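You operate a simulated robot arm through the tools that you are given. There is no shell and no other tool. Be economical: measure what you need, move in short steps, check, and stop when the job is done.

The job below is to be done with a simulated two-armed robot. You get a single attempt, and the scene is never put back.

Task
Take the tall pot and leave it on the top of the blue-shelved table. Take the bolt with the blue head and put it on the top of the wooden stand. Take the red slab on the orange bench and put it away on the chest shelf of the blue rack. Take the small blue pad and leave it on the low board of the corner shelf. Take the wedge and put it on the shelf of the orange bench. Take the carton marked "studs" from the top of the red trolley and put it on the top of the steel plate. Take the yellow timber block on the splashed bench and put it away on the orange outline on the trestle bench. Lift the blue wall socket lid open. The order is free. Set down upright: tall pot, bolt with the blue head.

The check looks at the end state, three seconds after you hand in, the way a careful person would. Anything else that was tipped, shoved, dropped, spilled or broken makes it a failure. A push-on lid holds only when it is set on centred and level and pressed home; a screw cap is set on level and turned clockwise until tight.

Robot
Two 7-joint arms with two-finger parallel grippers on one trunk, on a base that drives. Base frame: it is fixed to the floor where the robot stands at the start and does not move with it; the origin is under the middle of the robot, x ahead of it, y to its left, z up. Readings come in m, rad, newtons and seconds.
The left shoulder is at the start at [0.07, 0.133, 0.982], the right one opposite. With the tool pointing down near the work surface each hand reaches from about 0.1 to 0.52 m from the robot's upright axis, wherever it stands, measured 20 degrees to its own side. Places, roughly: blue wall socket lid [-0.3, 3.4, 0.9]; bolt with the blue head (4x3x8 cm) [-0.6, -2.8, 0.6]; carton [5, 3.75, 0.75]; chest shelf of the blue rack [3.7, 5.6, 1.3]; low board of the corner shelf [-3, 4.9, 0.3]; orange outline on the trestle bench [-0.6, -2.6, 0.6]; red slab (7x5x3 cm) [-2.7, 2.9, 0.8]; shelf of the orange bench (136x24 cm) [-2.76, 2.72, 0.28]; small blue pad (8x6x5 cm) [-2.7, 0.8, 0.8]; tall pot (8x7x14 cm) [0.5, -0.2, 0.4]; top of the blue-shelved table [-0.8, 0.8, 0.6]; top of the steel plate [2.4, 0.8, 0.3]; top of the wooden stand (38x20 cm) [0.44, -0.3, 0.36]; wedge (12x5x3 cm) [-2.6, 0.5, 0.8]; yellow timber block (24x6x6 cm) [5.5, 5.4, 0.8]. Payload 1.57 kg a hand.
Tool frame (each hand has its own): the origin (TCP) lies between the finger pads and is the grasp point; the fingertips stand 0.03 m ahead of it; z points along the fingers, y is the line along which they close. Largest opening 0.08 m; finger width 0.017, thickness 0.012; the body of the gripper, 0.04 by 0.082 m, starts 0.08 m behind the TCP.
Orientation is that of the tool frame in the base frame, as a unit quaternion [w, x, y, z]. With the fingers straight down and closing along the base's y, the tool's x points along the base's -x, its y along +y and its z along -z.

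Tools
- The arms move only by the tool apply_moves. It takes "left_increments", "right_increments" or both (then of equal length, played together; a hand with none holds still); each is a list that holds one entry, the list of rows, each a list of 6 numbers: the shift along the tool's x, y, z in units of 30 mm (1.0 is 30 mm), then the turn, a rotation vector about the tool's x, y, z in units of 5 degrees (1.0 is 5 degrees). In form: [[[dx, dy, dz, wx, wy, wz], ...]]. A call has 1 to 12 rows; each row shifts and turns the commanded pose from where the row before left it, along the tool's axes as they then stand. "left_gripper" and "right_gripper" are, for a hand that has rows, the opening, from 0 (shut) to 1 (fully open), set as the call begins (left out, the last holds). A call with a number of a shift or a turn outside -1 to 1 is refused whole. Each row takes 0.2 s and may step no farther than 0.05 m and 0.15 rad from the row before; otherwise, or with a gripper value out of range, the whole call is refused. Where a pose cannot be reached the arm comes as near as it can. A force on the tool above 40 N (or 10 N above the force at the start of the call, whichever is more), or a blocked arm, ends the call early, and 0.2 s more pass. Each finger travels about 0.153 m/s and halts on what it meets, pressing with about 42 N; the grip force reading is that of the motor and also rises with nothing between the fingers. The clock runs only during rows and for 0.2 s after the last one: add rows that do not move to give the fingers time. It gives the time, the measured TCP pose, the force on the tool (base axes), the opening and the grip force at its end, in the units of the frame above (readings bear some noise), with the torque about the TCP (base axes, N m) and any sound that the robot's microphone picked up.
- Cameras (640 x 400 px; columns grow to the right, rows downward): "scene" is now at [0.1016, -0.0148, 1.1685]; the picture's right is [-0.28, -0.96, -0.00], its down [-0.89, 0.26, -0.36] and it looks along [0.35, -0.10, -0.93] (base axes); focal length 280 px, centre (320, 200). "left" rides on the left gripper at [0.072, 0.007, -0.122] in its tool frame; the picture's right is [-0.09, 1.00, 0.00], its down [-0.84, -0.08, -0.54] and it looks along [-0.54, -0.05, 0.84] (tool axes); focal length 238 px, centre (320, 200). "right" rides on the right gripper at [0.072, -0.007, -0.122] in its tool frame; the picture's right is [0.09, 1.00, 0.00], its down [-0.84, 0.08, -0.54] and it looks along [-0.54, 0.05, 0.84] (tool axes); focal length 238 px, centre (320, 200). There is no depth. A picture from a camera that has moved, and an enlarged one, comes with that camera's place and axes in the base frame and with its lens.
- capture(camera): a new picture of that camera. No time passes.
- move_column(by): slides the trunk up (or, below 0, down) by that many m; the arms and the scene camera ride with it, the base frame stays. It gives what a move gives, with no picture.
- drive_base(legs): drives the robot by 1 to 6 legs, each [ahead, left, turn to the left] in m, m and rad, along the robot's own axes; the way and the turn of a leg run together, so that a leg with both is an arc; at most 1.5 m and 3.142 rad a leg. The arms and the cameras ride along, it lands a little off, and it stops where it bumps. It gives what a move gives.
- turn_head(pan, tilt): turns the head with the scene camera to pan (to the left, within 1.501 rad either way) and tilt (down, from -0.506 to 1.204), counted from straight ahead of the robot. It gives what a move gives.
- enlarge(camera, box): a new picture of the part [left, top, right, bottom] of that camera's present view, enlarged. No time passes.
- sign_off(): hands the job in; it is judged then, once.

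Go step by step. Nothing tells you exact positions but the pictures and the camera data: compare them with the known pose of the tool, close in by small moves and look again before you grip or let go. The budget is 217 turns and 220 pictures, counting those below and the enlarged ones. Unless the task says otherwise, let go and move clear before handing in, and close with one line.

The tools are called after "Request:" by a JSON object that holds its "name" and its "arguments". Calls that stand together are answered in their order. apply_moves: Moves the arms, as the interface text tells. Its arguments: {"type":"object","properties":{"left_increments":{"type":"array","items":{"type":"array","items":{"type":"array","items":{"type":"number"}}}},"left_gripper":{"type":"number"},"right_increments":{"type":"array","items":{"type":"array","items":{"type":"array","items":{"type":"number"}}}},"right_gripper":{"type":"number"}},"required":[]} The other tools are called the same way: move_column (by) slides the trunk up or down; drive_base (legs) drives the base; turn_head (pan, tilt) turns the head that bears the scene camera; capture (camera) takes a picture; enlarge (camera, box) takes an enlarged picture of a part of a camera's view; sign_off () hands the job in.

At the start:

```text
time: 0.0
left_ee_pos: [0.2582, 0.0688, 0.6202]
left_ee_rot: [0.002, 0.041, 0.993, 0.11]
left_contact_force: [0.8, 0.2, -0.1]
left_torque: [0.02, -0.04, -0.02]
left_opening: 0.0802
left_grip_force: 0.0
right_ee_pos: [0.2657, -0.3488, 0.6043]
right_ee_rot: [0.0, 0.0, 1.0, 0.0]
right_contact_force: [0.2, -0.7, -0.5]
right_torque: [0.02, 0.01, 0.02]
right_opening: 0.08
right_grip_force: 0.0
trunk travel left (down, up): [-0.556, 0.384]
robot x, y, heading: [-0.0012, 0.0004, -0.001]
head pan, tilt: [-0.286, 1.201]
```

scene: 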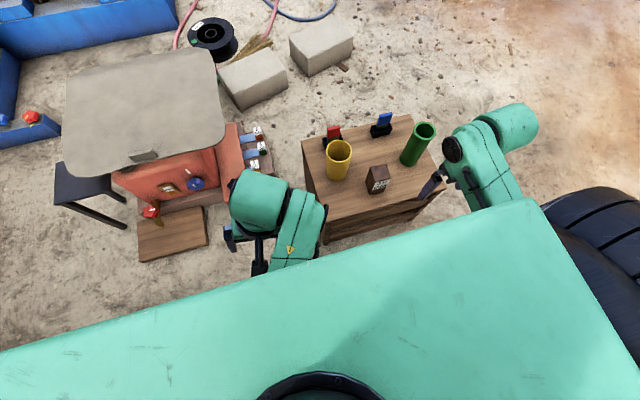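
right: 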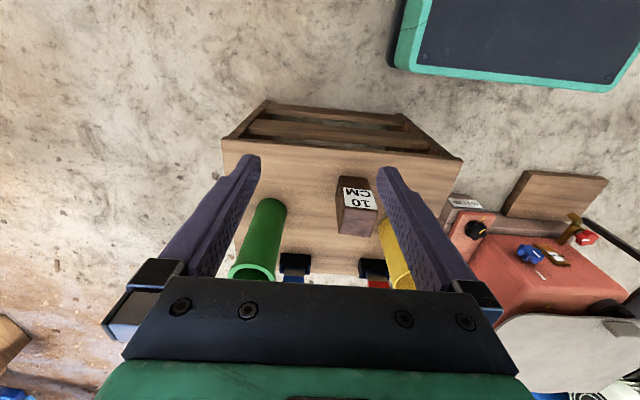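
left: 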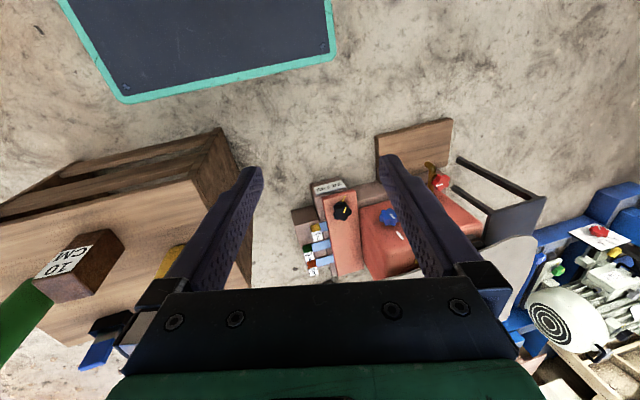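

I see the wooden stand ahead with a yellow and a green vessel; the yellow one is near [0.5, -0.2]. First I look closer at both.

Request:
{"name": "enlarge", "arguments": {"camera": "scene", "box": [290, 90, 470, 250]}}

Request:
{"name": "turn_head", "arguments": {"pan": 0.0, "tilt": 0.5}}

Request:
{"name": "capture", "arguments": {"camera": "scene"}}

```text
2.50 times, centred on (380, 170) of scene
camera zoom: at [0.1016, -0.0148, 1.1685], right [-0.28, -0.96, 0.0], down [-0.89, 0.26, -0.36], along [0.35, -0.1, -0.93], focal length 700 px, centre (170, 275)
```

zoom: 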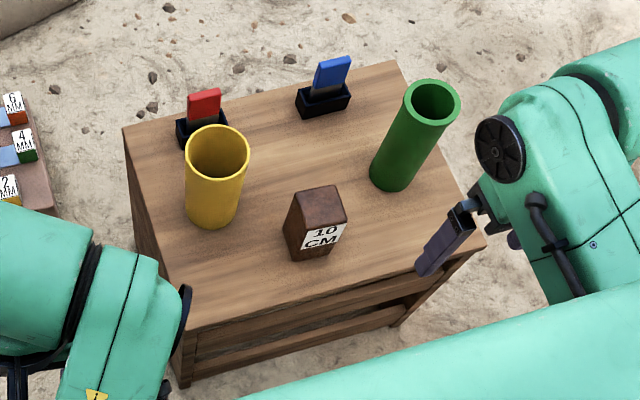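

```text
time: 1.1
left_ee_pos: [0.2568, 0.0699, 0.6195]
left_ee_rot: [0.001, 0.042, 0.993, 0.111]
left_contact_force: [1.1, -0.8, -0.2]
left_torque: [0.01, -0.01, 0.01]
left_opening: 0.0797
left_grip_force: 0.2
right_ee_pos: [0.2647, -0.347, 0.6046]
right_ee_rot: [0.0, 0.0, 1.0, 0.0]
right_contact_force: [-0.2, -0.1, 0.0]
right_torque: [-0.01, -0.01, -0.02]
right_opening: 0.0794
right_grip_force: 0.0
trunk travel left (down, up): [-0.556, 0.384]
robot x, y, heading: [0.0054, 0.0003, -0.003]
head pan, tilt: [0.0, 0.499]
```

```text
215 pictures are left
camera scene: at [0.1389, 0.0009, 1.2221], right [0.0, -1.0, 0.0], down [-0.48, 0.0, -0.88], along [0.88, 0.0, -0.48], focal length 280 px, centre (320, 200)
```

scene: 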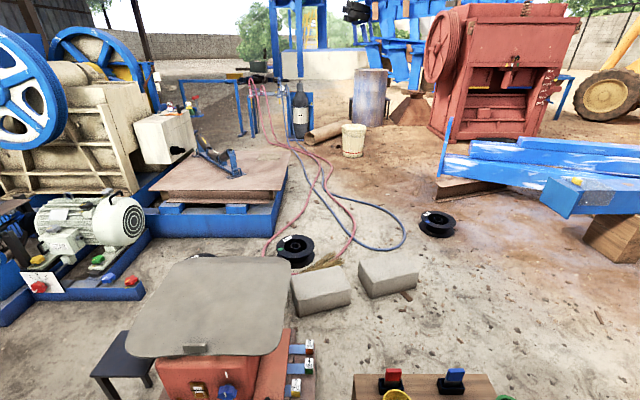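

The yellow vessel matches the listed place; the green one may be a bit taller, so I measure both from a flatter angle and survey the surroundings too.

Request:
{"name": "turn_head", "arguments": {"pan": -0.5, "tilt": 0.95}}

Request:
{"name": "capture", "arguments": {"camera": "scene"}}

Request:
{"name": "turn_head", "arguments": {"pan": 1.5, "tilt": 0.35}}

Request:
{"name": "capture", "arguments": {"camera": "scene"}}

Request:
{"name": "turn_head", "arguments": {"pan": -1.5, "tilt": 0.35}}

Request:
{"name": "capture", "arguments": {"camera": "scene"}}

```text
time: 2.0
left_ee_pos: [0.2575, 0.0693, 0.6207]
left_ee_rot: [0.001, 0.042, 0.993, 0.112]
left_contact_force: [0.7, 0.5, -0.1]
left_torque: [-0.03, 0.02, -0.02]
left_opening: 0.0801
left_grip_force: 0.0
right_ee_pos: [0.2645, -0.3474, 0.6055]
right_ee_rot: [0.001, 0.0, 1.0, 0.0]
right_contact_force: [0.3, -0.7, 1.0]
right_torque: [0.03, -0.01, 0.0]
right_opening: 0.0801
right_grip_force: 0.0
trunk travel left (down, up): [-0.556, 0.384]
robot x, y, heading: [-0.0032, 0.0012, 0.002]
head pan, tilt: [-0.499, 0.949]
```

```text
214 pictures are left
camera scene: at [0.1119, -0.0338, 1.1847], right [-0.48, -0.88, 0.0], down [-0.71, 0.39, -0.58], along [0.51, -0.28, -0.81], focal length 280 px, centre (320, 200)
```

scene: 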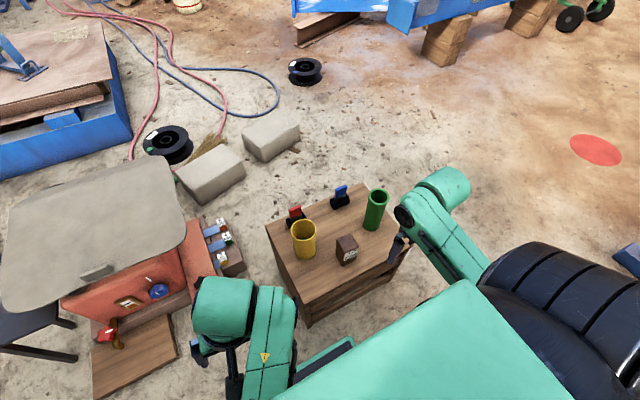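

```text
time: 3.9
left_ee_pos: [0.2571, 0.0698, 0.6196]
left_ee_rot: [0.002, 0.041, 0.993, 0.112]
left_contact_force: [0.6, 0.1, 0.4]
left_torque: [-0.02, -0.01, -0.02]
left_opening: 0.08
left_grip_force: 0.0
right_ee_pos: [0.2652, -0.3473, 0.6053]
right_ee_rot: [0.0, 0.0, 1.0, -0.001]
right_contact_force: [0.2, 0.0, 0.3]
right_torque: [0.03, -0.02, 0.03]
right_opening: 0.0802
right_grip_force: 0.1
trunk travel left (down, up): [-0.556, 0.384]
robot x, y, heading: [-0.0014, 0.0035, 0.002]
head pan, tilt: [1.499, 0.351]
```

```text
213 pictures are left
camera scene: at [0.0547, 0.0938, 1.2358], right [1.0, -0.07, 0.0], down [-0.02, -0.34, -0.94], along [0.07, 0.94, -0.34], focal length 280 px, centre (320, 200)
```

scene: 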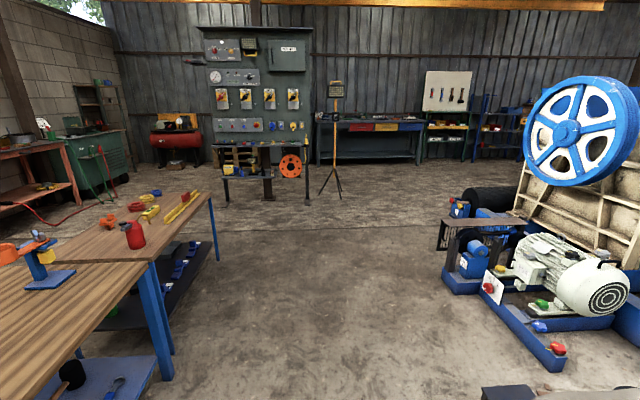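

```text
time: 6.5
left_ee_pos: [0.2582, 0.0703, 0.62]
left_ee_rot: [0.001, 0.042, 0.993, 0.111]
left_contact_force: [-0.5, 1.0, 0.3]
left_torque: [0.0, 0.01, -0.03]
left_opening: 0.0798
left_grip_force: 0.0
right_ee_pos: [0.2652, -0.3472, 0.6046]
right_ee_rot: [0.001, 0.0, 1.0, 0.001]
right_contact_force: [-0.1, 0.2, 0.8]
right_torque: [0.01, 0.01, 0.01]
right_opening: 0.0801
right_grip_force: 0.0
trunk travel left (down, up): [-0.556, 0.384]
robot x, y, heading: [0.0006, -0.0022, -0.002]
head pan, tilt: [-1.499, 0.351]
```

```text
212 pictures are left
camera scene: at [0.0547, -0.0919, 1.2358], right [-1.0, -0.07, 0.0], down [-0.02, 0.34, -0.94], along [0.07, -0.94, -0.34], focal length 280 px, centre (320, 200)
```

scene: 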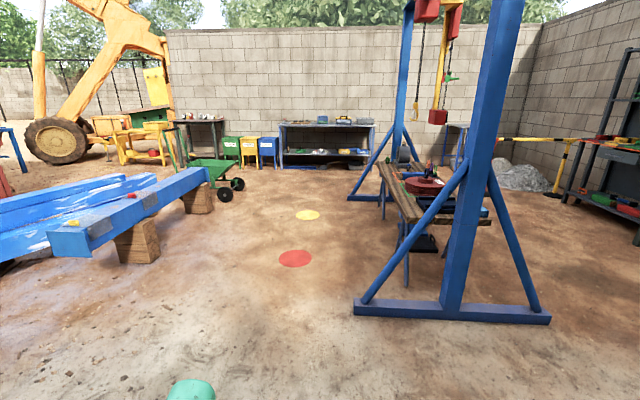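

I sweep back to the pots for a precise measurement of both heights.

Request:
{"name": "turn_head", "arguments": {"pan": -0.5, "tilt": 0.85}}

Request:
{"name": "enlarge", "arguments": {"camera": "scene", "box": [250, 190, 420, 300]}}

```text
time: 7.8
left_ee_pos: [0.2569, 0.0698, 0.621]
left_ee_rot: [0.001, 0.041, 0.993, 0.112]
left_contact_force: [0.2, 0.5, 0.6]
left_torque: [-0.01, 0.0, 0.01]
left_opening: 0.08
left_grip_force: 0.0
right_ee_pos: [0.2644, -0.3479, 0.6049]
right_ee_rot: [0.001, 0.001, 1.0, 0.0]
right_contact_force: [0.2, 0.9, -0.2]
right_torque: [-0.03, -0.01, -0.02]
right_opening: 0.0798
right_grip_force: 0.1
trunk travel left (down, up): [-0.556, 0.384]
robot x, y, heading: [-0.0004, 0.0057, 0.005]
head pan, tilt: [-0.499, 0.85]
```

```text
3.64 times, centred on (335, 245) of scene
camera zoom: at [0.1166, -0.0366, 1.1922], right [-0.48, -0.88, 0.0], down [-0.66, 0.36, -0.66], along [0.58, -0.32, -0.75], focal length 1018 px, centre (266, 36)
```

zoom: 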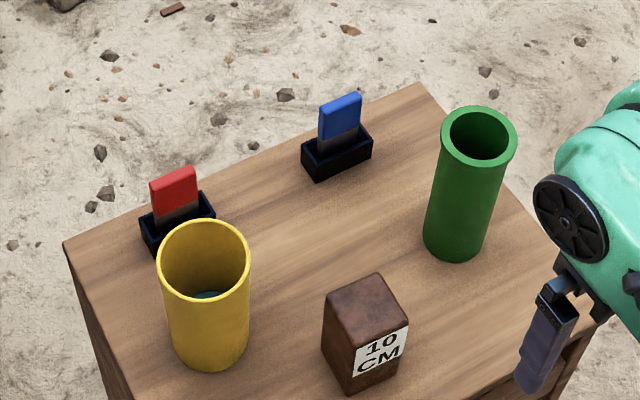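

The yellow pot (about 7.5 cm wide, 14 cm tall, near [0.48, -0.18], rim z ≈ 0.49) fits the description. I'll pinch its wall with the right hand: first move above it.

Request:
{"name": "apply_moves", "arguments": {"right_increments": [[[-0.9, 0.5, 0, 0, 0, 0], [-0.9, 0.5, 0, 0, 0, 0], [-0.9, 0.5, 0, 0, 0, 0], [-0.9, 0.5, 0, 0, 0, 0], [-0.9, 0.5, 0, 0, 0, 0], [-0.9, 0.5, 0, 0, 0, 0], [-0.9, 0.5, 0, 0, 0, 0], [-0.8, 0.5, 0, 0, 0, 0]]], "right_gripper": 0.6}}

Request:
{"name": "capture", "arguments": {"camera": "right"}}

Request:
{"name": "enlarge", "arguments": {"camera": "scene", "box": [220, 150, 420, 300]}}

```text
time: 9.6
left_ee_pos: [0.2575, 0.0696, 0.6202]
left_ee_rot: [0.001, 0.042, 0.993, 0.111]
left_contact_force: [0.0, 0.2, -0.4]
left_torque: [-0.01, 0.02, -0.03]
left_opening: 0.0802
left_grip_force: 0.2
right_ee_pos: [0.48, -0.2284, 0.6047]
right_ee_rot: [0.0, 0.0, 1.0, -0.001]
right_contact_force: [-0.1, 0.8, 0.3]
right_torque: [-0.02, 0.02, -0.01]
right_opening: 0.048
right_grip_force: 0.1
trunk travel left (down, up): [-0.556, 0.384]
robot x, y, heading: [0.002, 0.0015, -0.003]
head pan, tilt: [-0.499, 0.85]
```

```text
210 pictures are left
camera right: at [0.407, -0.2337, 0.727], right [-0.09, 1.0, 0.0], down [0.84, 0.08, 0.54], along [0.54, 0.05, -0.84], focal length 238 px, centre (320, 200)
```

right: 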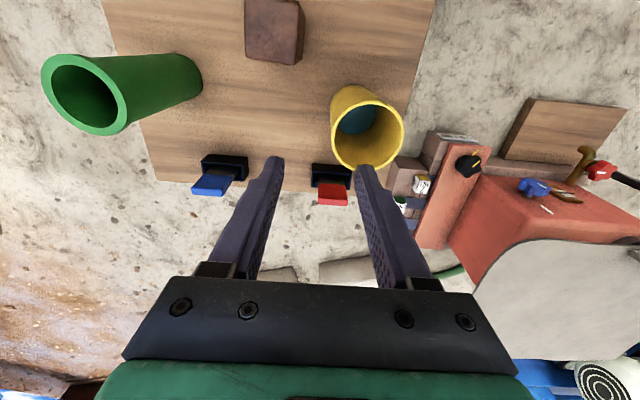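

```text
2.67 times, centred on (320, 225) of scene
camera zoom: at [0.1173, -0.0361, 1.1921], right [-0.48, -0.88, 0.0], down [-0.66, 0.36, -0.66], along [0.58, -0.32, -0.75], focal length 747 px, centre (320, 133)
```

zoom: 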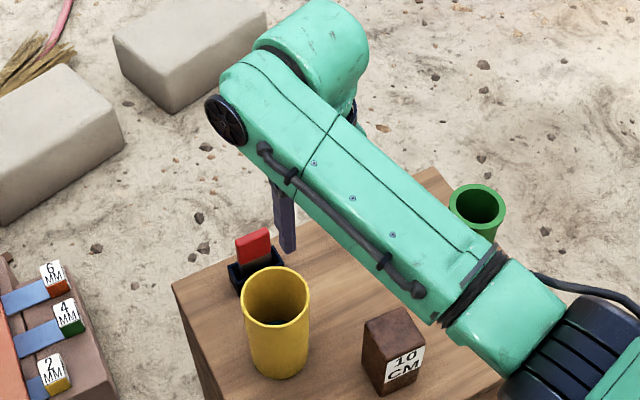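

Rim centre comes out near [0.467, -0.182, 0.495]. I align with its right-hand wall and descend just above the rim, then check.

Request:
{"name": "apply_moves", "arguments": {"right_increments": [[[0.43, 0.35, 0.55, 0, 0, 0], [0, 0, 0.8, 0, 0, 0], [0, 0, 0.5, 0, 0, 0], [0, 0, 0, 0, 0, 0]]]}}

Request:
{"name": "capture", "arguments": {"camera": "right"}}

Request:
{"name": "enlarge", "arguments": {"camera": "scene", "box": [260, 170, 370, 270]}}

```text
time: 10.6
left_ee_pos: [0.2574, 0.0696, 0.6213]
left_ee_rot: [0.001, 0.041, 0.993, 0.111]
left_contact_force: [0.3, 0.2, 0.0]
left_torque: [0.0, 0.0, 0.01]
left_opening: 0.0798
left_grip_force: 0.1
right_ee_pos: [0.4661, -0.2171, 0.5467]
right_ee_rot: [0.0, -0.002, 1.0, 0.0]
right_contact_force: [0.1, -0.5, 0.4]
right_torque: [0.02, -0.03, -0.04]
right_opening: 0.0478
right_grip_force: 0.0
trunk travel left (down, up): [-0.556, 0.384]
robot x, y, heading: [0.0002, 0.0014, 0.0]
head pan, tilt: [-0.499, 0.85]
```

```text
208 pictures are left
camera right: at [0.3942, -0.2226, 0.6705], right [-0.09, 1.0, 0.0], down [0.84, 0.08, 0.54], along [0.54, 0.05, -0.84], focal length 238 px, centre (320, 200)
```

right: 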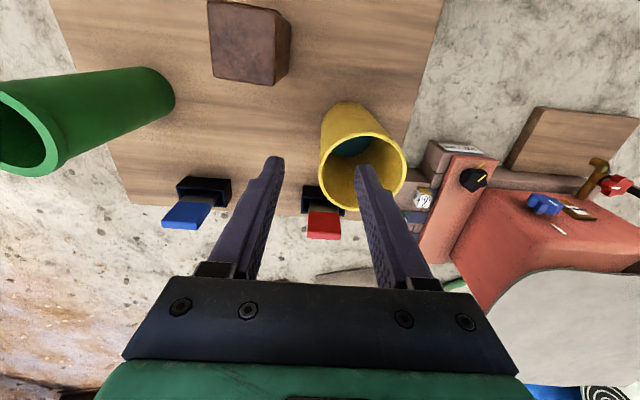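

```text
4.00 times, centred on (315, 220) of scene
camera zoom: at [0.1167, -0.0365, 1.1922], right [-0.48, -0.88, 0.0], down [-0.66, 0.36, -0.66], along [0.58, -0.32, -0.75], focal length 1120 px, centre (340, 120)
```

zoom: 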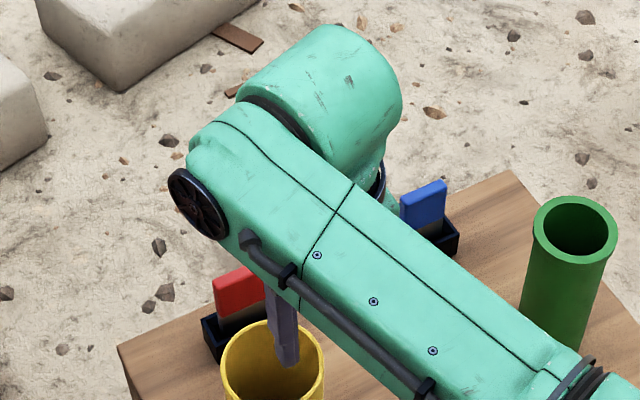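

The inner finger is over the pot's inside and the outer one clears it. I descend and close on the wall.

Request:
{"name": "apply_moves", "arguments": {"right_increments": [[[-0.3, 0, 0.6, 0, 0, 0], [0, 0, 0.6, 0, 0, 0], [0, 0, 0.6, 0, 0, 0], [0, 0, 0.5, 0, 0, 0], [0, 0, 0, 0, 0, 0]]]}}

Request:
{"name": "capture", "arguments": {"camera": "right"}}

```text
time: 11.8
left_ee_pos: [0.2572, 0.0698, 0.6205]
left_ee_rot: [0.002, 0.041, 0.993, 0.112]
left_contact_force: [0.1, 0.3, 0.5]
left_torque: [-0.01, -0.03, 0.0]
left_opening: 0.0801
left_grip_force: 0.1
right_ee_pos: [0.4753, -0.2174, 0.4786]
right_ee_rot: [0.0, 0.0, 1.0, -0.001]
right_contact_force: [0.3, -0.4, 0.1]
right_torque: [-0.01, 0.01, -0.01]
right_opening: 0.0482
right_grip_force: 0.0
trunk travel left (down, up): [-0.556, 0.384]
robot x, y, heading: [0.001, -0.0006, 0.002]
head pan, tilt: [-0.499, 0.85]
```

```text
206 pictures are left
camera right: at [0.4032, -0.2232, 0.601], right [-0.09, 1.0, 0.0], down [0.84, 0.08, 0.54], along [0.54, 0.05, -0.84], focal length 238 px, centre (320, 200)
```

right: 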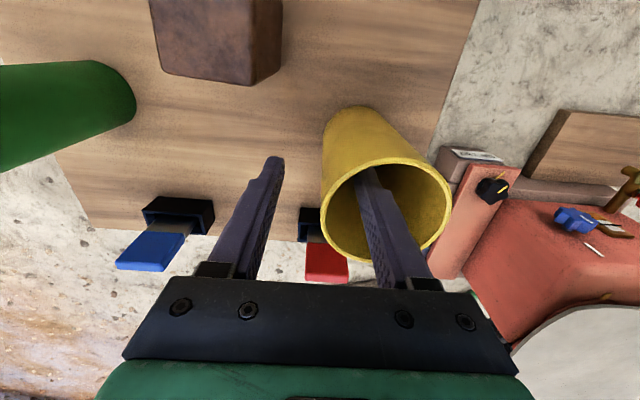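

The wall sits between the fingers. I close the grip.

Request:
{"name": "apply_moves", "arguments": {"right_increments": [[[0, 0, 0, 0, 0, 0], [0, 0, 0, 0, 0, 0], [0, 0, 0, 0, 0, 0], [0, 0, 0, 0, 0, 0]]], "right_gripper": 0}}

Request:
{"name": "apply_moves", "arguments": {"right_increments": [[[0, 0, -0.3, 0, 0, 0], [0, 0, -0.5, 0, 0, 0], [0, 0, -0.7, 0, 0, 0], [0, 0, -0.8, 0, 0, 0], [0, 0, -0.8, 0, 0, 0], [0, 0, -0.8, 0, 0, 0], [0, 0, -0.8, 0, 0, 0], [0, 0, 0, 0, 0, 0]]]}}

Request:
{"name": "capture", "arguments": {"camera": "right"}}

Request:
{"name": "capture", "arguments": {"camera": "scene"}}

```text
time: 12.8
left_ee_pos: [0.2573, 0.0692, 0.62]
left_ee_rot: [0.002, 0.04, 0.993, 0.111]
left_contact_force: [0.1, -0.2, -0.6]
left_torque: [-0.04, 0.01, 0.0]
left_opening: 0.0801
left_grip_force: 0.1
right_ee_pos: [0.4748, -0.2176, 0.478]
right_ee_rot: [0.001, 0.0, 1.0, 0.0]
right_contact_force: [0.3, 1.1, 4.3]
right_torque: [0.25, -0.06, -0.06]
right_opening: 0.0025
right_grip_force: 23.8
trunk travel left (down, up): [-0.556, 0.384]
robot x, y, heading: [-0.0026, 0.0001, 0.003]
head pan, tilt: [-0.499, 0.85]
```

```text
time: 14.6
left_ee_pos: [0.2572, 0.0696, 0.6186]
left_ee_rot: [0.001, 0.041, 0.993, 0.112]
left_contact_force: [-0.1, 0.1, 1.0]
left_torque: [-0.01, 0.02, -0.04]
left_opening: 0.0801
left_grip_force: 0.1
right_ee_pos: [0.4746, -0.2172, 0.6207]
right_ee_rot: [0.0, 0.0, 1.0, 0.0]
right_contact_force: [-0.2, -0.2, -1.5]
right_torque: [-0.05, -0.02, -0.01]
right_opening: 0.0022
right_grip_force: 23.7
trunk travel left (down, up): [-0.556, 0.384]
robot x, y, heading: [0.0018, -0.0005, 0.001]
head pan, tilt: [-0.499, 0.85]
```

```text
205 pictures are left
camera right: at [0.4025, -0.224, 0.7437], right [-0.09, 1.0, 0.0], down [0.84, 0.08, 0.54], along [0.54, 0.05, -0.84], focal length 238 px, centre (320, 200)
```

right: 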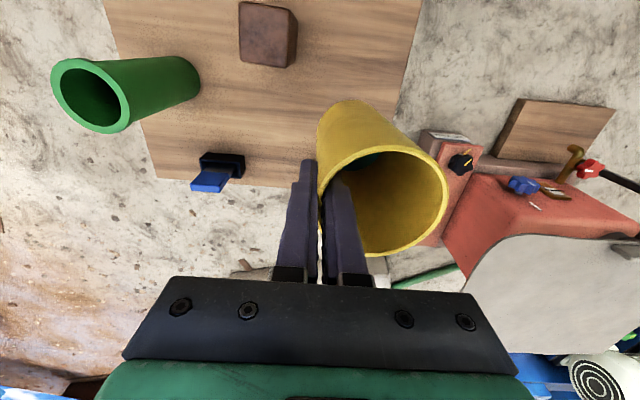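

```text
204 pictures are left
camera scene: at [0.117, -0.0366, 1.1921], right [-0.48, -0.88, 0.0], down [-0.66, 0.36, -0.66], along [0.58, -0.32, -0.75], focal length 280 px, centre (320, 200)
```

scene: 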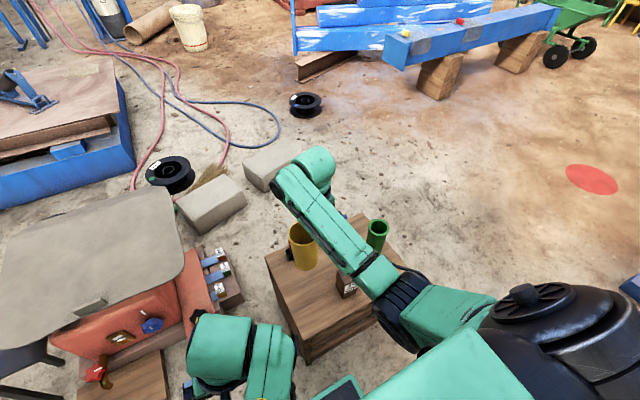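

The pot is lifted and hangs straight. I raise the trunk and turn left towards the blue-shelved table to view its top.

Request:
{"name": "move_column", "arguments": {"by": 0.22}}

Request:
{"name": "drive_base", "arguments": {"legs": [[0, 0, 1.0], [0, 0, 0.8]]}}

Request:
{"name": "turn_head", "arguments": {"pan": 0.4, "tilt": 0.7}}

Request:
{"name": "capture", "arguments": {"camera": "scene"}}

```text
time: 16.9
left_ee_pos: [0.2579, 0.0698, 0.8403]
left_ee_rot: [0.001, 0.041, 0.993, 0.111]
left_contact_force: [0.4, -0.4, 0.1]
left_torque: [-0.01, 0.01, 0.0]
left_opening: 0.0801
left_grip_force: 0.0
right_ee_pos: [0.4746, -0.2181, 0.8414]
right_ee_rot: [0.0, 0.0, 1.0, 0.0]
right_contact_force: [-0.6, 0.7, -1.1]
right_torque: [-0.04, 0.0, 0.02]
right_opening: 0.0023
right_grip_force: 23.7
trunk travel left (down, up): [-0.776, 0.164]
robot x, y, heading: [-0.002, 0.0002, -0.001]
head pan, tilt: [-0.499, 0.85]
```

```text
time: 21.9
left_ee_pos: [-0.1216, 0.237, 0.8398]
left_ee_rot: [0.086, 0.747, -0.656, -0.071]
left_contact_force: [0.7, -0.2, 0.5]
left_torque: [-0.03, 0.01, -0.02]
left_opening: 0.0801
left_grip_force: 0.0
right_ee_pos: [0.1135, 0.5096, 0.8412]
right_ee_rot: [0.0, 0.778, -0.629, -0.001]
right_contact_force: [-0.6, -0.9, -1.2]
right_torque: [0.0, -0.04, 0.02]
right_opening: 0.0023
right_grip_force: 23.9
trunk travel left (down, up): [-0.776, 0.164]
robot x, y, heading: [0.0004, -0.0026, 1.782]
head pan, tilt: [-0.499, 0.85]
```

```text
time: 23.1
left_ee_pos: [-0.1232, 0.2367, 0.84]
left_ee_rot: [0.087, 0.747, -0.655, -0.071]
left_contact_force: [-0.2, -0.5, -0.5]
left_torque: [-0.02, 0.01, -0.02]
left_opening: 0.0799
left_grip_force: 0.0
right_ee_pos: [0.1132, 0.5099, 0.8402]
right_ee_rot: [0.0, 0.778, -0.628, 0.0]
right_contact_force: [0.1, -0.4, -0.5]
right_torque: [0.0, -0.03, -0.01]
right_opening: 0.0023
right_grip_force: 24.0
trunk travel left (down, up): [-0.776, 0.164]
robot x, y, heading: [0.0003, -0.0006, 1.784]
head pan, tilt: [0.4, 0.7]
```

```text
203 pictures are left
camera scene: at [-0.0614, 0.1199, 1.4244], right [0.82, 0.57, 0.0], down [0.37, -0.53, -0.76], along [-0.44, 0.63, -0.64], focal length 280 px, centre (320, 200)
```

scene: 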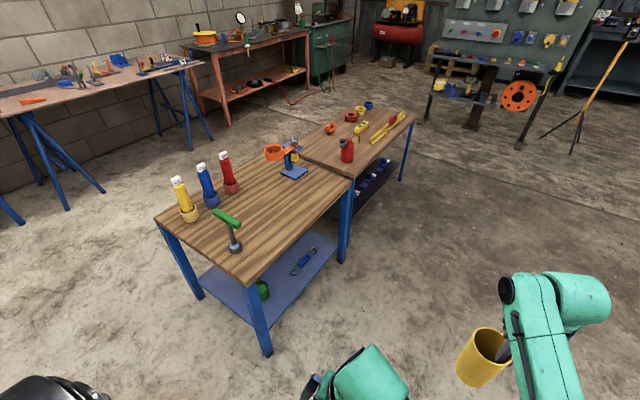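

Table top spans x -1.13..-0.57, y 0.43..1.15, with a free spot near [-0.68, 0.80]. I turn to face it, shift sideways, then advance so that the pot hangs above that spot.

Request:
{"name": "drive_base", "arguments": {"legs": [[0, 0, 1.357], [0, -0.62, 0]]}}

Request:
{"name": "turn_head", "arguments": {"pan": -0.3, "tilt": 0.9}}

Request:
{"name": "capture", "arguments": {"camera": "scene"}}

```text
time: 29.9
left_ee_pos: [-0.2562, 0.5463, 0.8393]
left_ee_rot: [0.112, 0.993, -0.046, -0.002]
left_contact_force: [-1.1, -0.2, 0.2]
left_torque: [0.01, 0.02, 0.04]
left_opening: 0.0801
left_grip_force: 0.1
right_ee_pos: [-0.4703, 0.8366, 0.8395]
right_ee_rot: [-0.001, 1.0, -0.004, -0.001]
right_contact_force: [-0.1, 0.3, -1.7]
right_torque: [0.07, -0.01, 0.02]
right_opening: 0.0024
right_grip_force: 23.7
trunk travel left (down, up): [-0.776, 0.164]
robot x, y, heading: [-0.003, 0.6158, 3.131]
head pan, tilt: [0.4, 0.7]
```

```text
time: 31.0
left_ee_pos: [-0.2566, 0.5458, 0.84]
left_ee_rot: [0.111, 0.993, -0.046, -0.002]
left_contact_force: [0.2, -0.3, -0.5]
left_torque: [-0.01, 0.0, 0.03]
left_opening: 0.0802
left_grip_force: 0.0
right_ee_pos: [-0.4709, 0.8366, 0.8412]
right_ee_rot: [0.001, 1.0, -0.004, 0.0]
right_contact_force: [-0.4, 0.1, -1.3]
right_torque: [0.07, -0.01, -0.03]
right_opening: 0.0025
right_grip_force: 23.9
trunk travel left (down, up): [-0.776, 0.164]
robot x, y, heading: [-0.0027, 0.619, 3.134]
head pan, tilt: [-0.3, 0.901]
```

```text
202 pictures are left
camera scene: at [-0.1228, 0.6393, 1.4083], right [0.3, 0.95, 0.0], down [0.75, -0.24, -0.62], along [-0.59, 0.19, -0.78], focal length 280 px, centre (320, 200)
```

scene: 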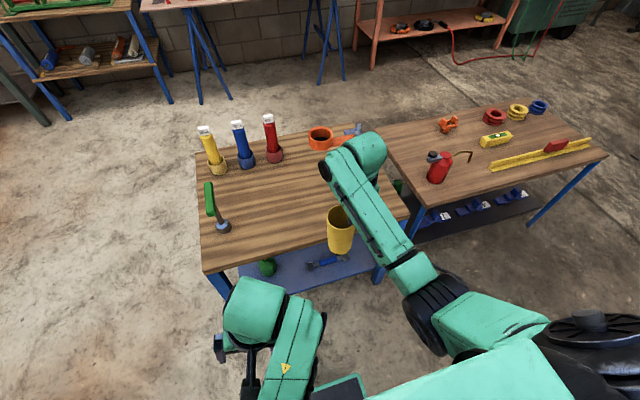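

Clear ahead. I drive forward 0.21 m and check.

Request:
{"name": "drive_base", "arguments": {"legs": [[0.21, 0, 0]]}}

Request:
{"name": "move_column", "arguments": {"by": -0.09}}

Request:
{"name": "capture", "arguments": {"camera": "right"}}

Request:
{"name": "capture", "arguments": {"camera": "scene"}}

```text
time: 32.7
left_ee_pos: [-0.4689, 0.5498, 0.8402]
left_ee_rot: [0.111, 0.993, -0.045, -0.003]
left_contact_force: [0.2, 0.4, 0.4]
left_torque: [0.03, -0.02, 0.0]
left_opening: 0.08
left_grip_force: 0.0
right_ee_pos: [-0.6818, 0.8389, 0.8423]
right_ee_rot: [-0.001, 1.0, -0.004, -0.001]
right_contact_force: [-0.3, -0.1, -1.7]
right_torque: [0.05, -0.01, -0.01]
right_opening: 0.0021
right_grip_force: 23.9
trunk travel left (down, up): [-0.776, 0.164]
robot x, y, heading: [-0.2093, 0.6157, 3.136]
head pan, tilt: [-0.3, 0.901]
```

```text
time: 33.9
left_ee_pos: [-0.4683, 0.5499, 0.7504]
left_ee_rot: [0.112, 0.993, -0.045, -0.002]
left_contact_force: [-0.2, 0.2, 0.5]
left_torque: [-0.01, 0.04, 0.0]
left_opening: 0.0801
left_grip_force: 0.1
right_ee_pos: [-0.6822, 0.8372, 0.752]
right_ee_rot: [-0.001, 1.0, -0.004, 0.0]
right_contact_force: [-0.4, 0.0, -0.9]
right_torque: [0.03, -0.03, -0.02]
right_opening: 0.0023
right_grip_force: 23.7
trunk travel left (down, up): [-0.686, 0.254]
robot x, y, heading: [-0.2087, 0.6172, 3.129]
head pan, tilt: [-0.3, 0.901]
```

```text
201 pictures are left
camera right: at [-0.6104, 0.8453, 0.8735], right [0.08, -1.0, 0.0], down [-0.84, -0.07, 0.54], along [-0.54, -0.04, -0.84], focal length 238 px, centre (320, 200)
```

right: 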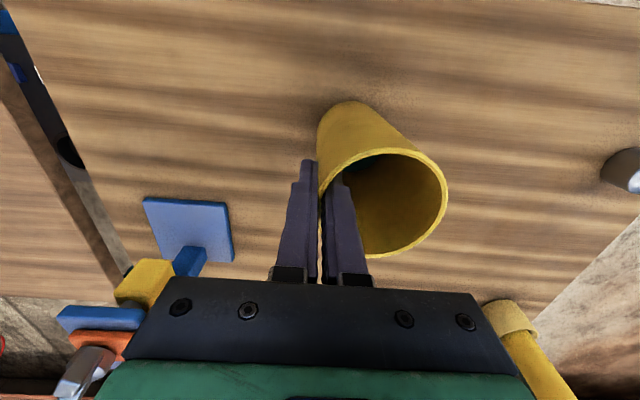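

```text
200 pictures are left
camera scene: at [-0.3341, 0.6411, 1.3183], right [0.3, 0.95, 0.0], down [0.75, -0.24, -0.62], along [-0.59, 0.19, -0.78], focal length 280 px, centre (320, 200)
```

scene: 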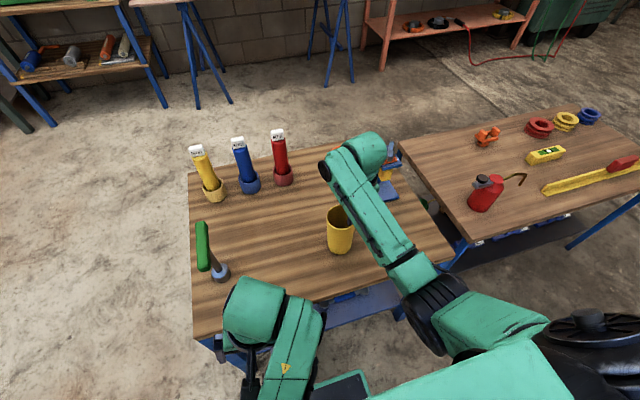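

Spot is free. I lower the pot gently until it touches.

Request:
{"name": "apply_moves", "arguments": {"right_increments": [[[0, 0, 0.4, 0, 0, 0], [0, 0, 0.3, 0, 0, 0], [0, 0, 0.2, 0, 0, 0], [0, 0, 0.1, 0, 0, 0], [0, 0, 0, 0, 0, 0]]]}}

Request:
{"name": "enlarge", "arguments": {"camera": "scene", "box": [290, 190, 390, 280]}}

```text
time: 35.1
left_ee_pos: [-0.4665, 0.5485, 0.7514]
left_ee_rot: [0.111, 0.993, -0.045, -0.004]
left_contact_force: [0.2, -0.6, -0.1]
left_torque: [0.01, -0.03, 0.01]
left_opening: 0.0799
left_grip_force: 0.1
right_ee_pos: [-0.6822, 0.8388, 0.722]
right_ee_rot: [-0.001, 1.0, -0.004, -0.002]
right_contact_force: [-3.2, 2.9, 23.3]
right_torque: [-1.1, 0.11, -0.09]
right_opening: 0.0026
right_grip_force: 24.4
trunk travel left (down, up): [-0.686, 0.254]
robot x, y, heading: [-0.2055, 0.614, 3.134]
head pan, tilt: [-0.3, 0.901]
```

```text
4.44 times, centred on (340, 235) of scene
camera zoom: at [-0.3307, 0.6404, 1.3187], right [0.3, 0.95, 0.0], down [0.74, -0.24, -0.62], along [-0.59, 0.19, -0.78], focal length 1244 px, centre (231, 44)
```

zoom: 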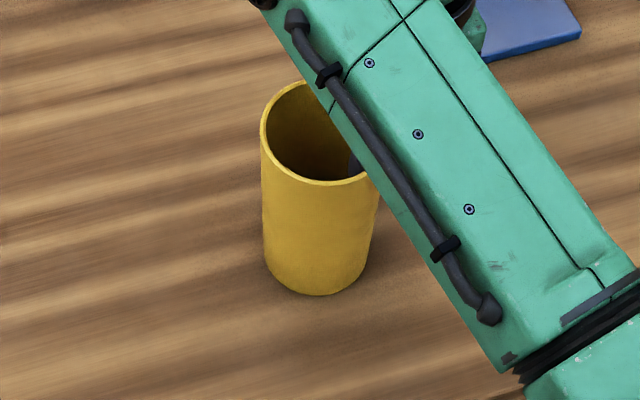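

Pot is on the table (23 N contact). I open and rise clear.

Request:
{"name": "apply_moves", "arguments": {"right_increments": [[[0, 0, -0.05, 0, 0, 0], [0, 0, 0, 0, 0, 0], [0, 0, 0, 0, 0, 0]]], "right_gripper": 0.5}}

Request:
{"name": "apply_moves", "arguments": {"right_increments": [[[0, 0, -0.5, 0, 0, 0], [0, 0, -0.8, 0, 0, 0], [0, 0, -0.8, 0, 0, 0], [0, 0, -0.8, 0, 0, 0], [0, 0, -0.8, 0, 0, 0], [0, 0, -0.8, 0, 0, 0]]]}}

Request:
{"name": "capture", "arguments": {"camera": "scene"}}

```text
time: 35.9
left_ee_pos: [-0.4688, 0.5489, 0.7505]
left_ee_rot: [0.111, 0.993, -0.046, -0.002]
left_contact_force: [-0.1, -0.9, -0.2]
left_torque: [0.0, -0.02, 0.01]
left_opening: 0.0799
left_grip_force: 0.1
right_ee_pos: [-0.6826, 0.8384, 0.7209]
right_ee_rot: [0.0, 1.0, -0.003, 0.001]
right_contact_force: [0.6, 0.2, -0.2]
right_torque: [0.0, 0.02, -0.03]
right_opening: 0.0402
right_grip_force: 0.1
trunk travel left (down, up): [-0.686, 0.254]
robot x, y, heading: [-0.2106, 0.6146, 3.131]
head pan, tilt: [-0.3, 0.901]
```

```text
time: 37.3
left_ee_pos: [-0.4666, 0.551, 0.7503]
left_ee_rot: [0.112, 0.993, -0.045, -0.002]
left_contact_force: [-0.5, 0.6, 0.2]
left_torque: [-0.02, 0.03, -0.03]
left_opening: 0.08
left_grip_force: 0.1
right_ee_pos: [-0.6814, 0.8384, 0.8561]
right_ee_rot: [0.001, 1.0, -0.004, 0.001]
right_contact_force: [0.0, 0.4, 0.5]
right_torque: [0.0, 0.01, -0.03]
right_opening: 0.0402
right_grip_force: 0.0
trunk travel left (down, up): [-0.686, 0.254]
robot x, y, heading: [-0.2093, 0.6176, 3.131]
head pan, tilt: [-0.3, 0.901]
```

```text
198 pictures are left
camera scene: at [-0.3337, 0.6417, 1.3182], right [0.3, 0.95, 0.0], down [0.75, -0.24, -0.62], along [-0.59, 0.19, -0.78], focal length 280 px, centre (320, 200)
```

scene: 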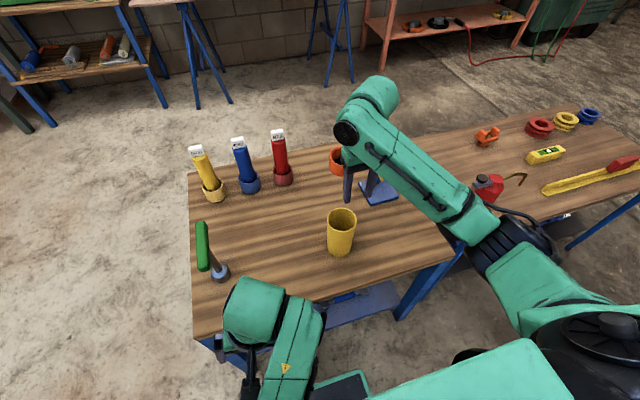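

The pot stands upright on the table. Next I drive back, around the table's south end, to the west bench with pad and wedge.

Request:
{"name": "drive_base", "arguments": {"legs": [[-0.28, 0, 0], [0, 0.75, 0], [1.4, 0, 0], [0.4, 0, 0], [0, -0.7, 0]]}}

Request:
{"name": "turn_head", "arguments": {"pan": 0.0, "tilt": 0.6}}

Request:
{"name": "capture", "arguments": {"camera": "scene"}}

```text
time: 54.9
left_ee_pos: [-1.971, 0.5083, 0.7502]
left_ee_rot: [0.112, 0.993, -0.048, -0.002]
left_contact_force: [-0.1, -0.3, 0.0]
left_torque: [0.04, 0.01, 0.03]
left_opening: 0.08
left_grip_force: 0.0
right_ee_pos: [-2.1822, 0.7993, 0.8568]
right_ee_rot: [0.0, 1.0, -0.006, 0.0]
right_contact_force: [1.2, 0.1, -0.3]
right_torque: [0.02, -0.01, -0.04]
right_opening: 0.04
right_grip_force: 0.1
trunk travel left (down, up): [-0.686, 0.254]
robot x, y, heading: [-1.713, 0.5774, 3.123]
head pan, tilt: [-0.3, 0.901]
```

```text
time: 55.7
left_ee_pos: [-1.9706, 0.5089, 0.7497]
left_ee_rot: [0.112, 0.993, -0.048, -0.002]
left_contact_force: [-0.1, -0.4, -0.1]
left_torque: [-0.02, -0.01, -0.03]
left_opening: 0.0799
left_grip_force: 0.1
right_ee_pos: [-2.1819, 0.7995, 0.8562]
right_ee_rot: [-0.001, 1.0, -0.006, 0.0]
right_contact_force: [0.1, -0.4, 0.1]
right_torque: [-0.04, 0.0, -0.01]
right_opening: 0.04
right_grip_force: 0.2
trunk travel left (down, up): [-0.686, 0.254]
robot x, y, heading: [-1.7109, 0.5746, 3.131]
head pan, tilt: [0.0, 0.6]
```

```text
197 pictures are left
camera scene: at [-1.8533, 0.5778, 1.343], right [0.01, 1.0, 0.0], down [0.57, -0.01, -0.82], along [-0.82, 0.01, -0.57], focal length 280 px, centre (320, 200)
```

scene: 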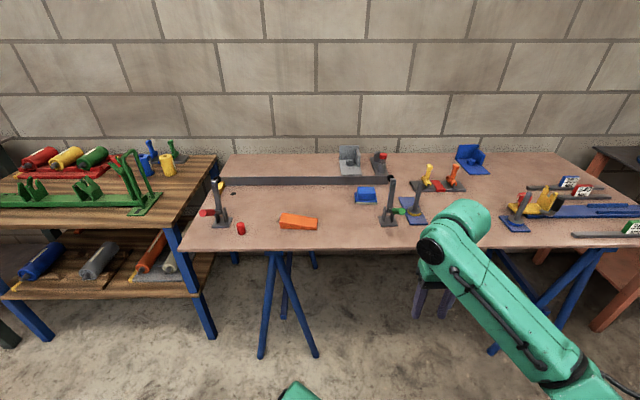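

I see the orange wedge near [-2.53, 0.52] and the small blue pad near [-2.68, 0.75] on the bench. I look closer.

Request:
{"name": "enlarge", "arguments": {"camera": "scene", "box": [190, 150, 430, 270]}}

Request:
{"name": "turn_head", "arguments": {"pan": -1.0, "tilt": 0.5}}

Request:
{"name": "capture", "arguments": {"camera": "scene"}}

```text
2.67 times, centred on (310, 210) of scene
camera zoom: at [-1.8533, 0.5778, 1.343], right [0.01, 1.0, 0.0], down [0.57, -0.01, -0.82], along [-0.82, 0.01, -0.57], focal length 747 px, centre (347, 173)
```

zoom: 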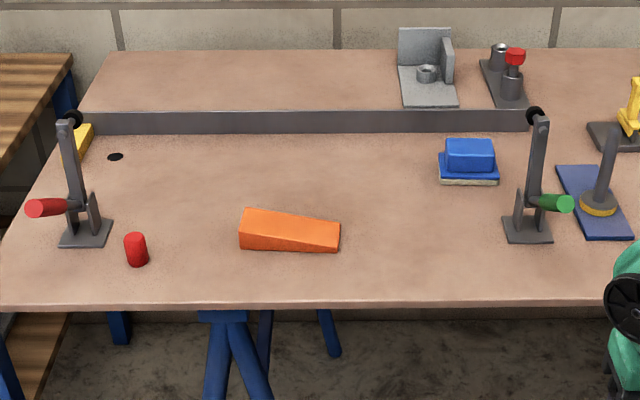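

```text
time: 57.0
left_ee_pos: [-1.9715, 0.5076, 0.75]
left_ee_rot: [0.111, 0.993, -0.047, -0.001]
left_contact_force: [-0.4, 0.4, -0.1]
left_torque: [-0.03, 0.03, 0.01]
left_opening: 0.0802
left_grip_force: 0.1
right_ee_pos: [-2.1822, 0.7994, 0.8568]
right_ee_rot: [0.0, 1.0, -0.006, 0.0]
right_contact_force: [-0.5, -0.2, 0.2]
right_torque: [0.01, 0.02, -0.02]
right_opening: 0.0399
right_grip_force: 0.0
trunk travel left (down, up): [-0.686, 0.254]
robot x, y, heading: [-1.7108, 0.5768, 3.126]
head pan, tilt: [-1.0, 0.499]
```

```text
195 pictures are left
camera scene: at [-1.8132, 0.6538, 1.3521], right [0.85, 0.53, 0.0], down [0.25, -0.41, -0.88], along [-0.46, 0.74, -0.48], focal length 280 px, centre (320, 200)
```

scene: 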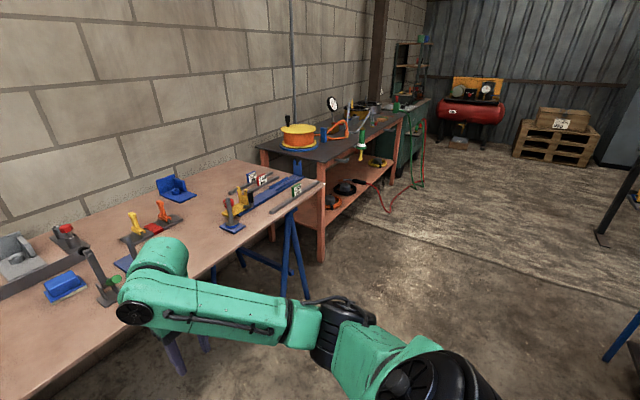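

The pad is a blue block on a base (grip across x); the wedge lies along y. I raise the trunk so both hands clear the bench and move in.

Request:
{"name": "move_column", "arguments": {"by": 0.2}}

Request:
{"name": "drive_base", "arguments": {"legs": [[0.36, -0.07, 0.01]]}}

Request:
{"name": "turn_head", "arguments": {"pan": 0.0, "tilt": 0.95}}

Request:
{"name": "capture", "arguments": {"camera": "scene"}}

```text
time: 59.2
left_ee_pos: [-1.9715, 0.5073, 0.9498]
left_ee_rot: [0.111, 0.993, -0.048, -0.002]
left_contact_force: [-0.9, 0.7, -0.7]
left_torque: [-0.01, -0.04, 0.03]
left_opening: 0.0797
left_grip_force: 0.1
right_ee_pos: [-2.1825, 0.7992, 1.0554]
right_ee_rot: [0.001, 1.0, -0.006, 0.0]
right_contact_force: [0.1, -1.0, -0.3]
right_torque: [0.01, 0.0, 0.01]
right_opening: 0.0401
right_grip_force: 0.1
trunk travel left (down, up): [-0.886, 0.054]
robot x, y, heading: [-1.7128, 0.5767, 3.126]
head pan, tilt: [-1.0, 0.499]
```

```text
time: 61.5
left_ee_pos: [-2.3324, 0.5803, 0.9504]
left_ee_rot: [0.112, 0.993, -0.046, -0.003]
left_contact_force: [0.0, 0.0, 0.8]
left_torque: [-0.04, 0.02, -0.04]
left_opening: 0.0799
left_grip_force: 0.1
right_ee_pos: [-2.5464, 0.8694, 1.0564]
right_ee_rot: [0.0, 1.0, -0.003, -0.001]
right_contact_force: [-0.3, -0.7, 0.2]
right_torque: [0.01, -0.01, -0.03]
right_opening: 0.0399
right_grip_force: 0.0
trunk travel left (down, up): [-0.886, 0.054]
robot x, y, heading: [-2.0731, 0.6485, 3.135]
head pan, tilt: [-1.0, 0.499]
```

```text
time: 62.8
left_ee_pos: [-2.3333, 0.5809, 0.9491]
left_ee_rot: [0.112, 0.993, -0.045, -0.002]
left_contact_force: [-0.5, 0.6, -0.1]
left_torque: [-0.02, 0.0, 0.03]
left_opening: 0.0801
left_grip_force: 0.2
right_ee_pos: [-2.5476, 0.8707, 1.0565]
right_ee_rot: [0.0, 1.0, -0.004, 0.0]
right_contact_force: [-0.8, 0.1, -0.7]
right_torque: [0.0, -0.02, 0.04]
right_opening: 0.0402
right_grip_force: 0.1
trunk travel left (down, up): [-0.886, 0.054]
robot x, y, heading: [-2.0731, 0.65, 3.131]
head pan, tilt: [0.0, 0.949]
```

```text
194 pictures are left
camera scene: at [-2.201, 0.6506, 1.5147], right [0.01, 1.0, 0.0], down [0.81, -0.01, -0.58], along [-0.58, 0.0, -0.81], focal length 280 px, centre (320, 200)
```

scene: 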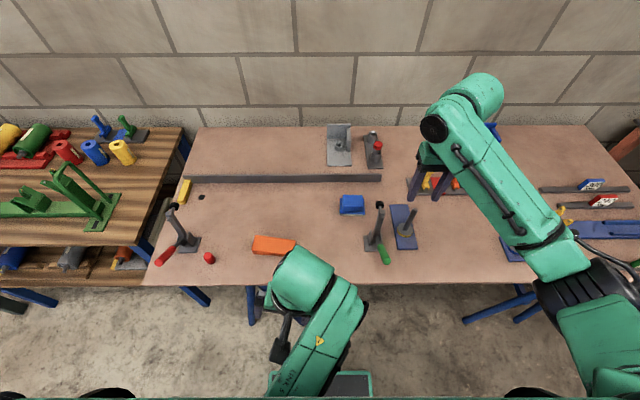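

Wedge ≈ [-2.535, 0.518], lying along y; pad ≈ [-2.683, 0.747]. I level the left hand, move it over the wedge, and turn both hands 90° so that fingers close along x.

Request:
{"name": "apply_moves", "arguments": {"left_increments": [[[0, 0, 0, 0.85, 0, 0], [0, 0, 0, 0.84, 0, 0], [0, 0, 0, 0.84, 0, 0], [-0.92, 0.38, 0, 0, 0, 0], [-0.92, 0.38, 0, 0, 0, 0], [-0.92, 0.38, 0, 0, 0, 0], [-0.92, 0.38, 0, 0, 0, 0], [-0.92, 0.38, 0, 0, 0, 0], [-0.92, 0.38, 0, 0, 0, 0], [-0.92, 0.38, 0, 0, 0, 0]]], "right_increments": [[[0, 0, 0, 0, 0, -1], [0, 0, 0, 0, 0, -1], [0, 0, 0, 0, 0, -1], [0, 0, 0, 0, 0, -1], [0, 0, 0, 0, 0, -1], [0, 0, 0, 0, 0, -1], [0, 0, 0, 0, 0, -1], [0, 0, 0, 0, 0, -1], [0, 0, 0, 0, 0, -1], [0, 0, 0, 0, 0, -1]]], "right_gripper": 1.0}}

Request:
{"name": "apply_moves", "arguments": {"left_increments": [[[0, 0, 0, 0, 0, 1], [0, 0, 0, 0, 0, 1], [0, 0, 0, 0, 0, 1], [0, 0, 0, 0, 0, 1], [0, 0, 0, 0, 0, 1], [0, 0, 0, 0, 0, 1], [0, 0, 0, 0, 0, 1], [0, 0, 0, 0, 0, 1], [0, 0, 0, 0, 0, 1]]], "right_increments": [[[0, 0, 0, 0, 0, -1], [0, 0, 0, 0, 0, -1], [0, 0, 0, 0, 0, -1], [0, 0, 0, 0, 0, -1], [0, 0, 0, 0, 0, -1], [0, 0, 0, 0, 0, -1], [0, 0, 0, 0, 0, -1], [0, 0, 0, 0, 0, -1], [0, 0, 0, 0, 0, 0]]]}}

Request:
{"name": "apply_moves", "arguments": {"left_increments": [[[0, 0, 0, 0, 0, 1], [0, 0, 0, 0, 0, 1], [0, 0, 0, 0, 0, 1], [0, 0, 0, 0, 0, 1], [0, 0, 0, 0, 0, 1], [0, 0, 0, 0, 0, 1], [0, 0, 0, 0, 0, 1], [0, 0, 0, 0, 0, 1]]]}}

Request:
{"name": "capture", "arguments": {"camera": "left"}}

Request:
{"name": "capture", "arguments": {"camera": "right"}}

```text
time: 65.0
left_ee_pos: [-2.5329, 0.5073, 0.9456]
left_ee_rot: [0.01, 0.999, -0.042, 0.007]
left_contact_force: [-1.0, -0.3, -0.2]
left_torque: [-0.05, -0.03, 0.05]
left_opening: 0.08
left_grip_force: 0.1
right_ee_pos: [-2.5487, 0.8687, 1.0553]
right_ee_rot: [0.001, 0.907, 0.421, 0.002]
right_contact_force: [-0.4, -0.7, 0.5]
right_torque: [0.0, -0.01, 0.02]
right_opening: 0.0799
right_grip_force: 0.1
trunk travel left (down, up): [-0.886, 0.054]
robot x, y, heading: [-2.0774, 0.6483, 3.139]
head pan, tilt: [0.0, 0.949]
```

```text
time: 67.0
left_ee_pos: [-2.533, 0.5186, 0.9486]
left_ee_rot: [0.002, 0.905, -0.426, 0.003]
left_contact_force: [-0.1, -0.9, -0.5]
left_torque: [0.0, 0.02, -0.01]
left_opening: 0.08
left_grip_force: 0.2
right_ee_pos: [-2.5479, 0.8689, 1.0567]
right_ee_rot: [0.0, 0.709, 0.705, 0.002]
right_contact_force: [-0.2, 1.0, 0.2]
right_torque: [-0.01, 0.03, 0.01]
right_opening: 0.08
right_grip_force: 0.1
trunk travel left (down, up): [-0.886, 0.054]
robot x, y, heading: [-2.0759, 0.646, 3.134]
head pan, tilt: [0.0, 0.949]
```

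```text
time: 68.8
left_ee_pos: [-2.5334, 0.5183, 0.9491]
left_ee_rot: [0.001, -0.705, 0.709, -0.004]
left_contact_force: [-1.3, 0.7, 0.1]
left_torque: [-0.02, -0.02, -0.03]
left_opening: 0.0799
left_grip_force: 0.1
right_ee_pos: [-2.5468, 0.8702, 1.0562]
right_ee_rot: [0.0, 0.709, 0.705, 0.002]
right_contact_force: [0.7, 1.1, -0.7]
right_torque: [0.02, 0.02, 0.0]
right_opening: 0.0799
right_grip_force: 0.1
trunk travel left (down, up): [-0.886, 0.054]
robot x, y, heading: [-2.0739, 0.6496, 3.129]
head pan, tilt: [0.0, 0.949]
```

```text
193 pictures are left
camera left: at [-2.5413, 0.4466, 1.0707], right [-1.0, 0.1, -0.01], down [0.08, 0.84, 0.54], along [0.06, 0.54, -0.84], focal length 238 px, centre (320, 200)
```

left: 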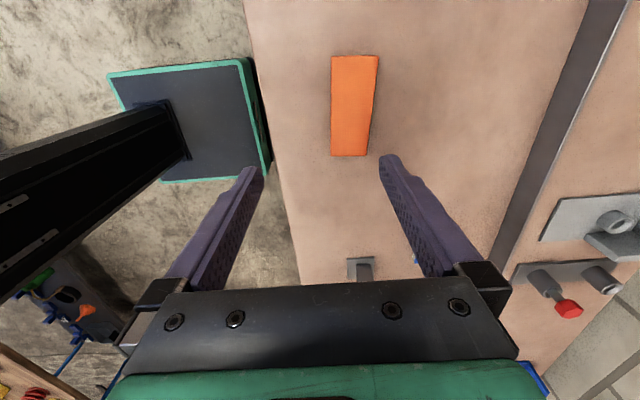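

```text
192 pictures are left
camera right: at [-2.5533, 0.9422, 1.1781], right [1.0, 0.09, 0.0], down [0.07, -0.84, 0.54], along [0.05, -0.54, -0.84], focal length 238 px, centre (320, 200)
```

right: 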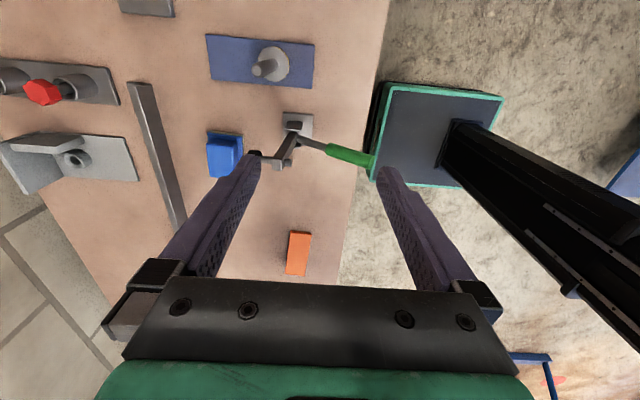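

The left camera shows the wedge a bit farther forward, near x -2.568. I shift and descend most of the way, then check.

Request:
{"name": "apply_moves", "arguments": {"left_increments": [[[0.3, 0.6, 0.3, 0, 0, 0], [0.3, 0.57, 0.6, 0, 0, 0], [0, 0, 0.8, 0, 0, 0], [0, 0, 0.8, 0, 0, 0], [0, 0, 0.8, 0, 0, 0], [0, 0, 0.7, 0, 0, 0], [0, 0, 0, 0, 0, 0]]]}}

Request:
{"name": "capture", "arguments": {"camera": "left"}}

```text
time: 70.4
left_ee_pos: [-2.5675, 0.5001, 0.8309]
left_ee_rot: [0.0, -0.706, 0.709, -0.003]
left_contact_force: [-0.2, -0.7, 0.4]
left_torque: [-0.03, -0.01, 0.02]
left_opening: 0.08
left_grip_force: 0.0
right_ee_pos: [-2.5462, 0.87, 1.0562]
right_ee_rot: [0.0, 0.709, 0.705, 0.0]
right_contact_force: [0.5, 0.0, -0.8]
right_torque: [0.01, 0.02, -0.01]
right_opening: 0.08
right_grip_force: 0.0
trunk travel left (down, up): [-0.886, 0.054]
robot x, y, heading: [-2.0732, 0.6463, 3.133]
head pan, tilt: [0.0, 0.949]
```

```text
191 pictures are left
camera left: at [-2.5756, 0.4289, 0.9515], right [-1.0, 0.1, -0.01], down [0.08, 0.84, 0.54], along [0.06, 0.54, -0.84], focal length 238 px, centre (320, 200)
```

left: 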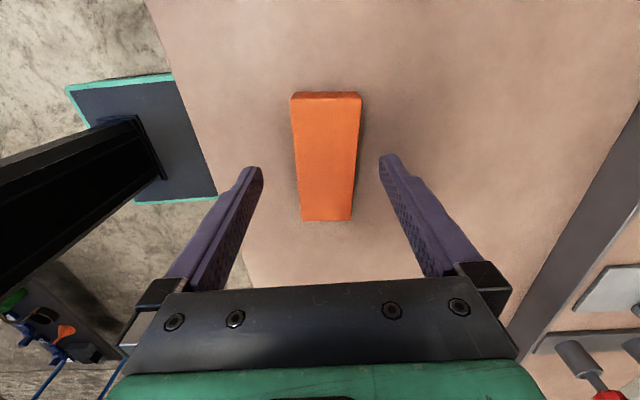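

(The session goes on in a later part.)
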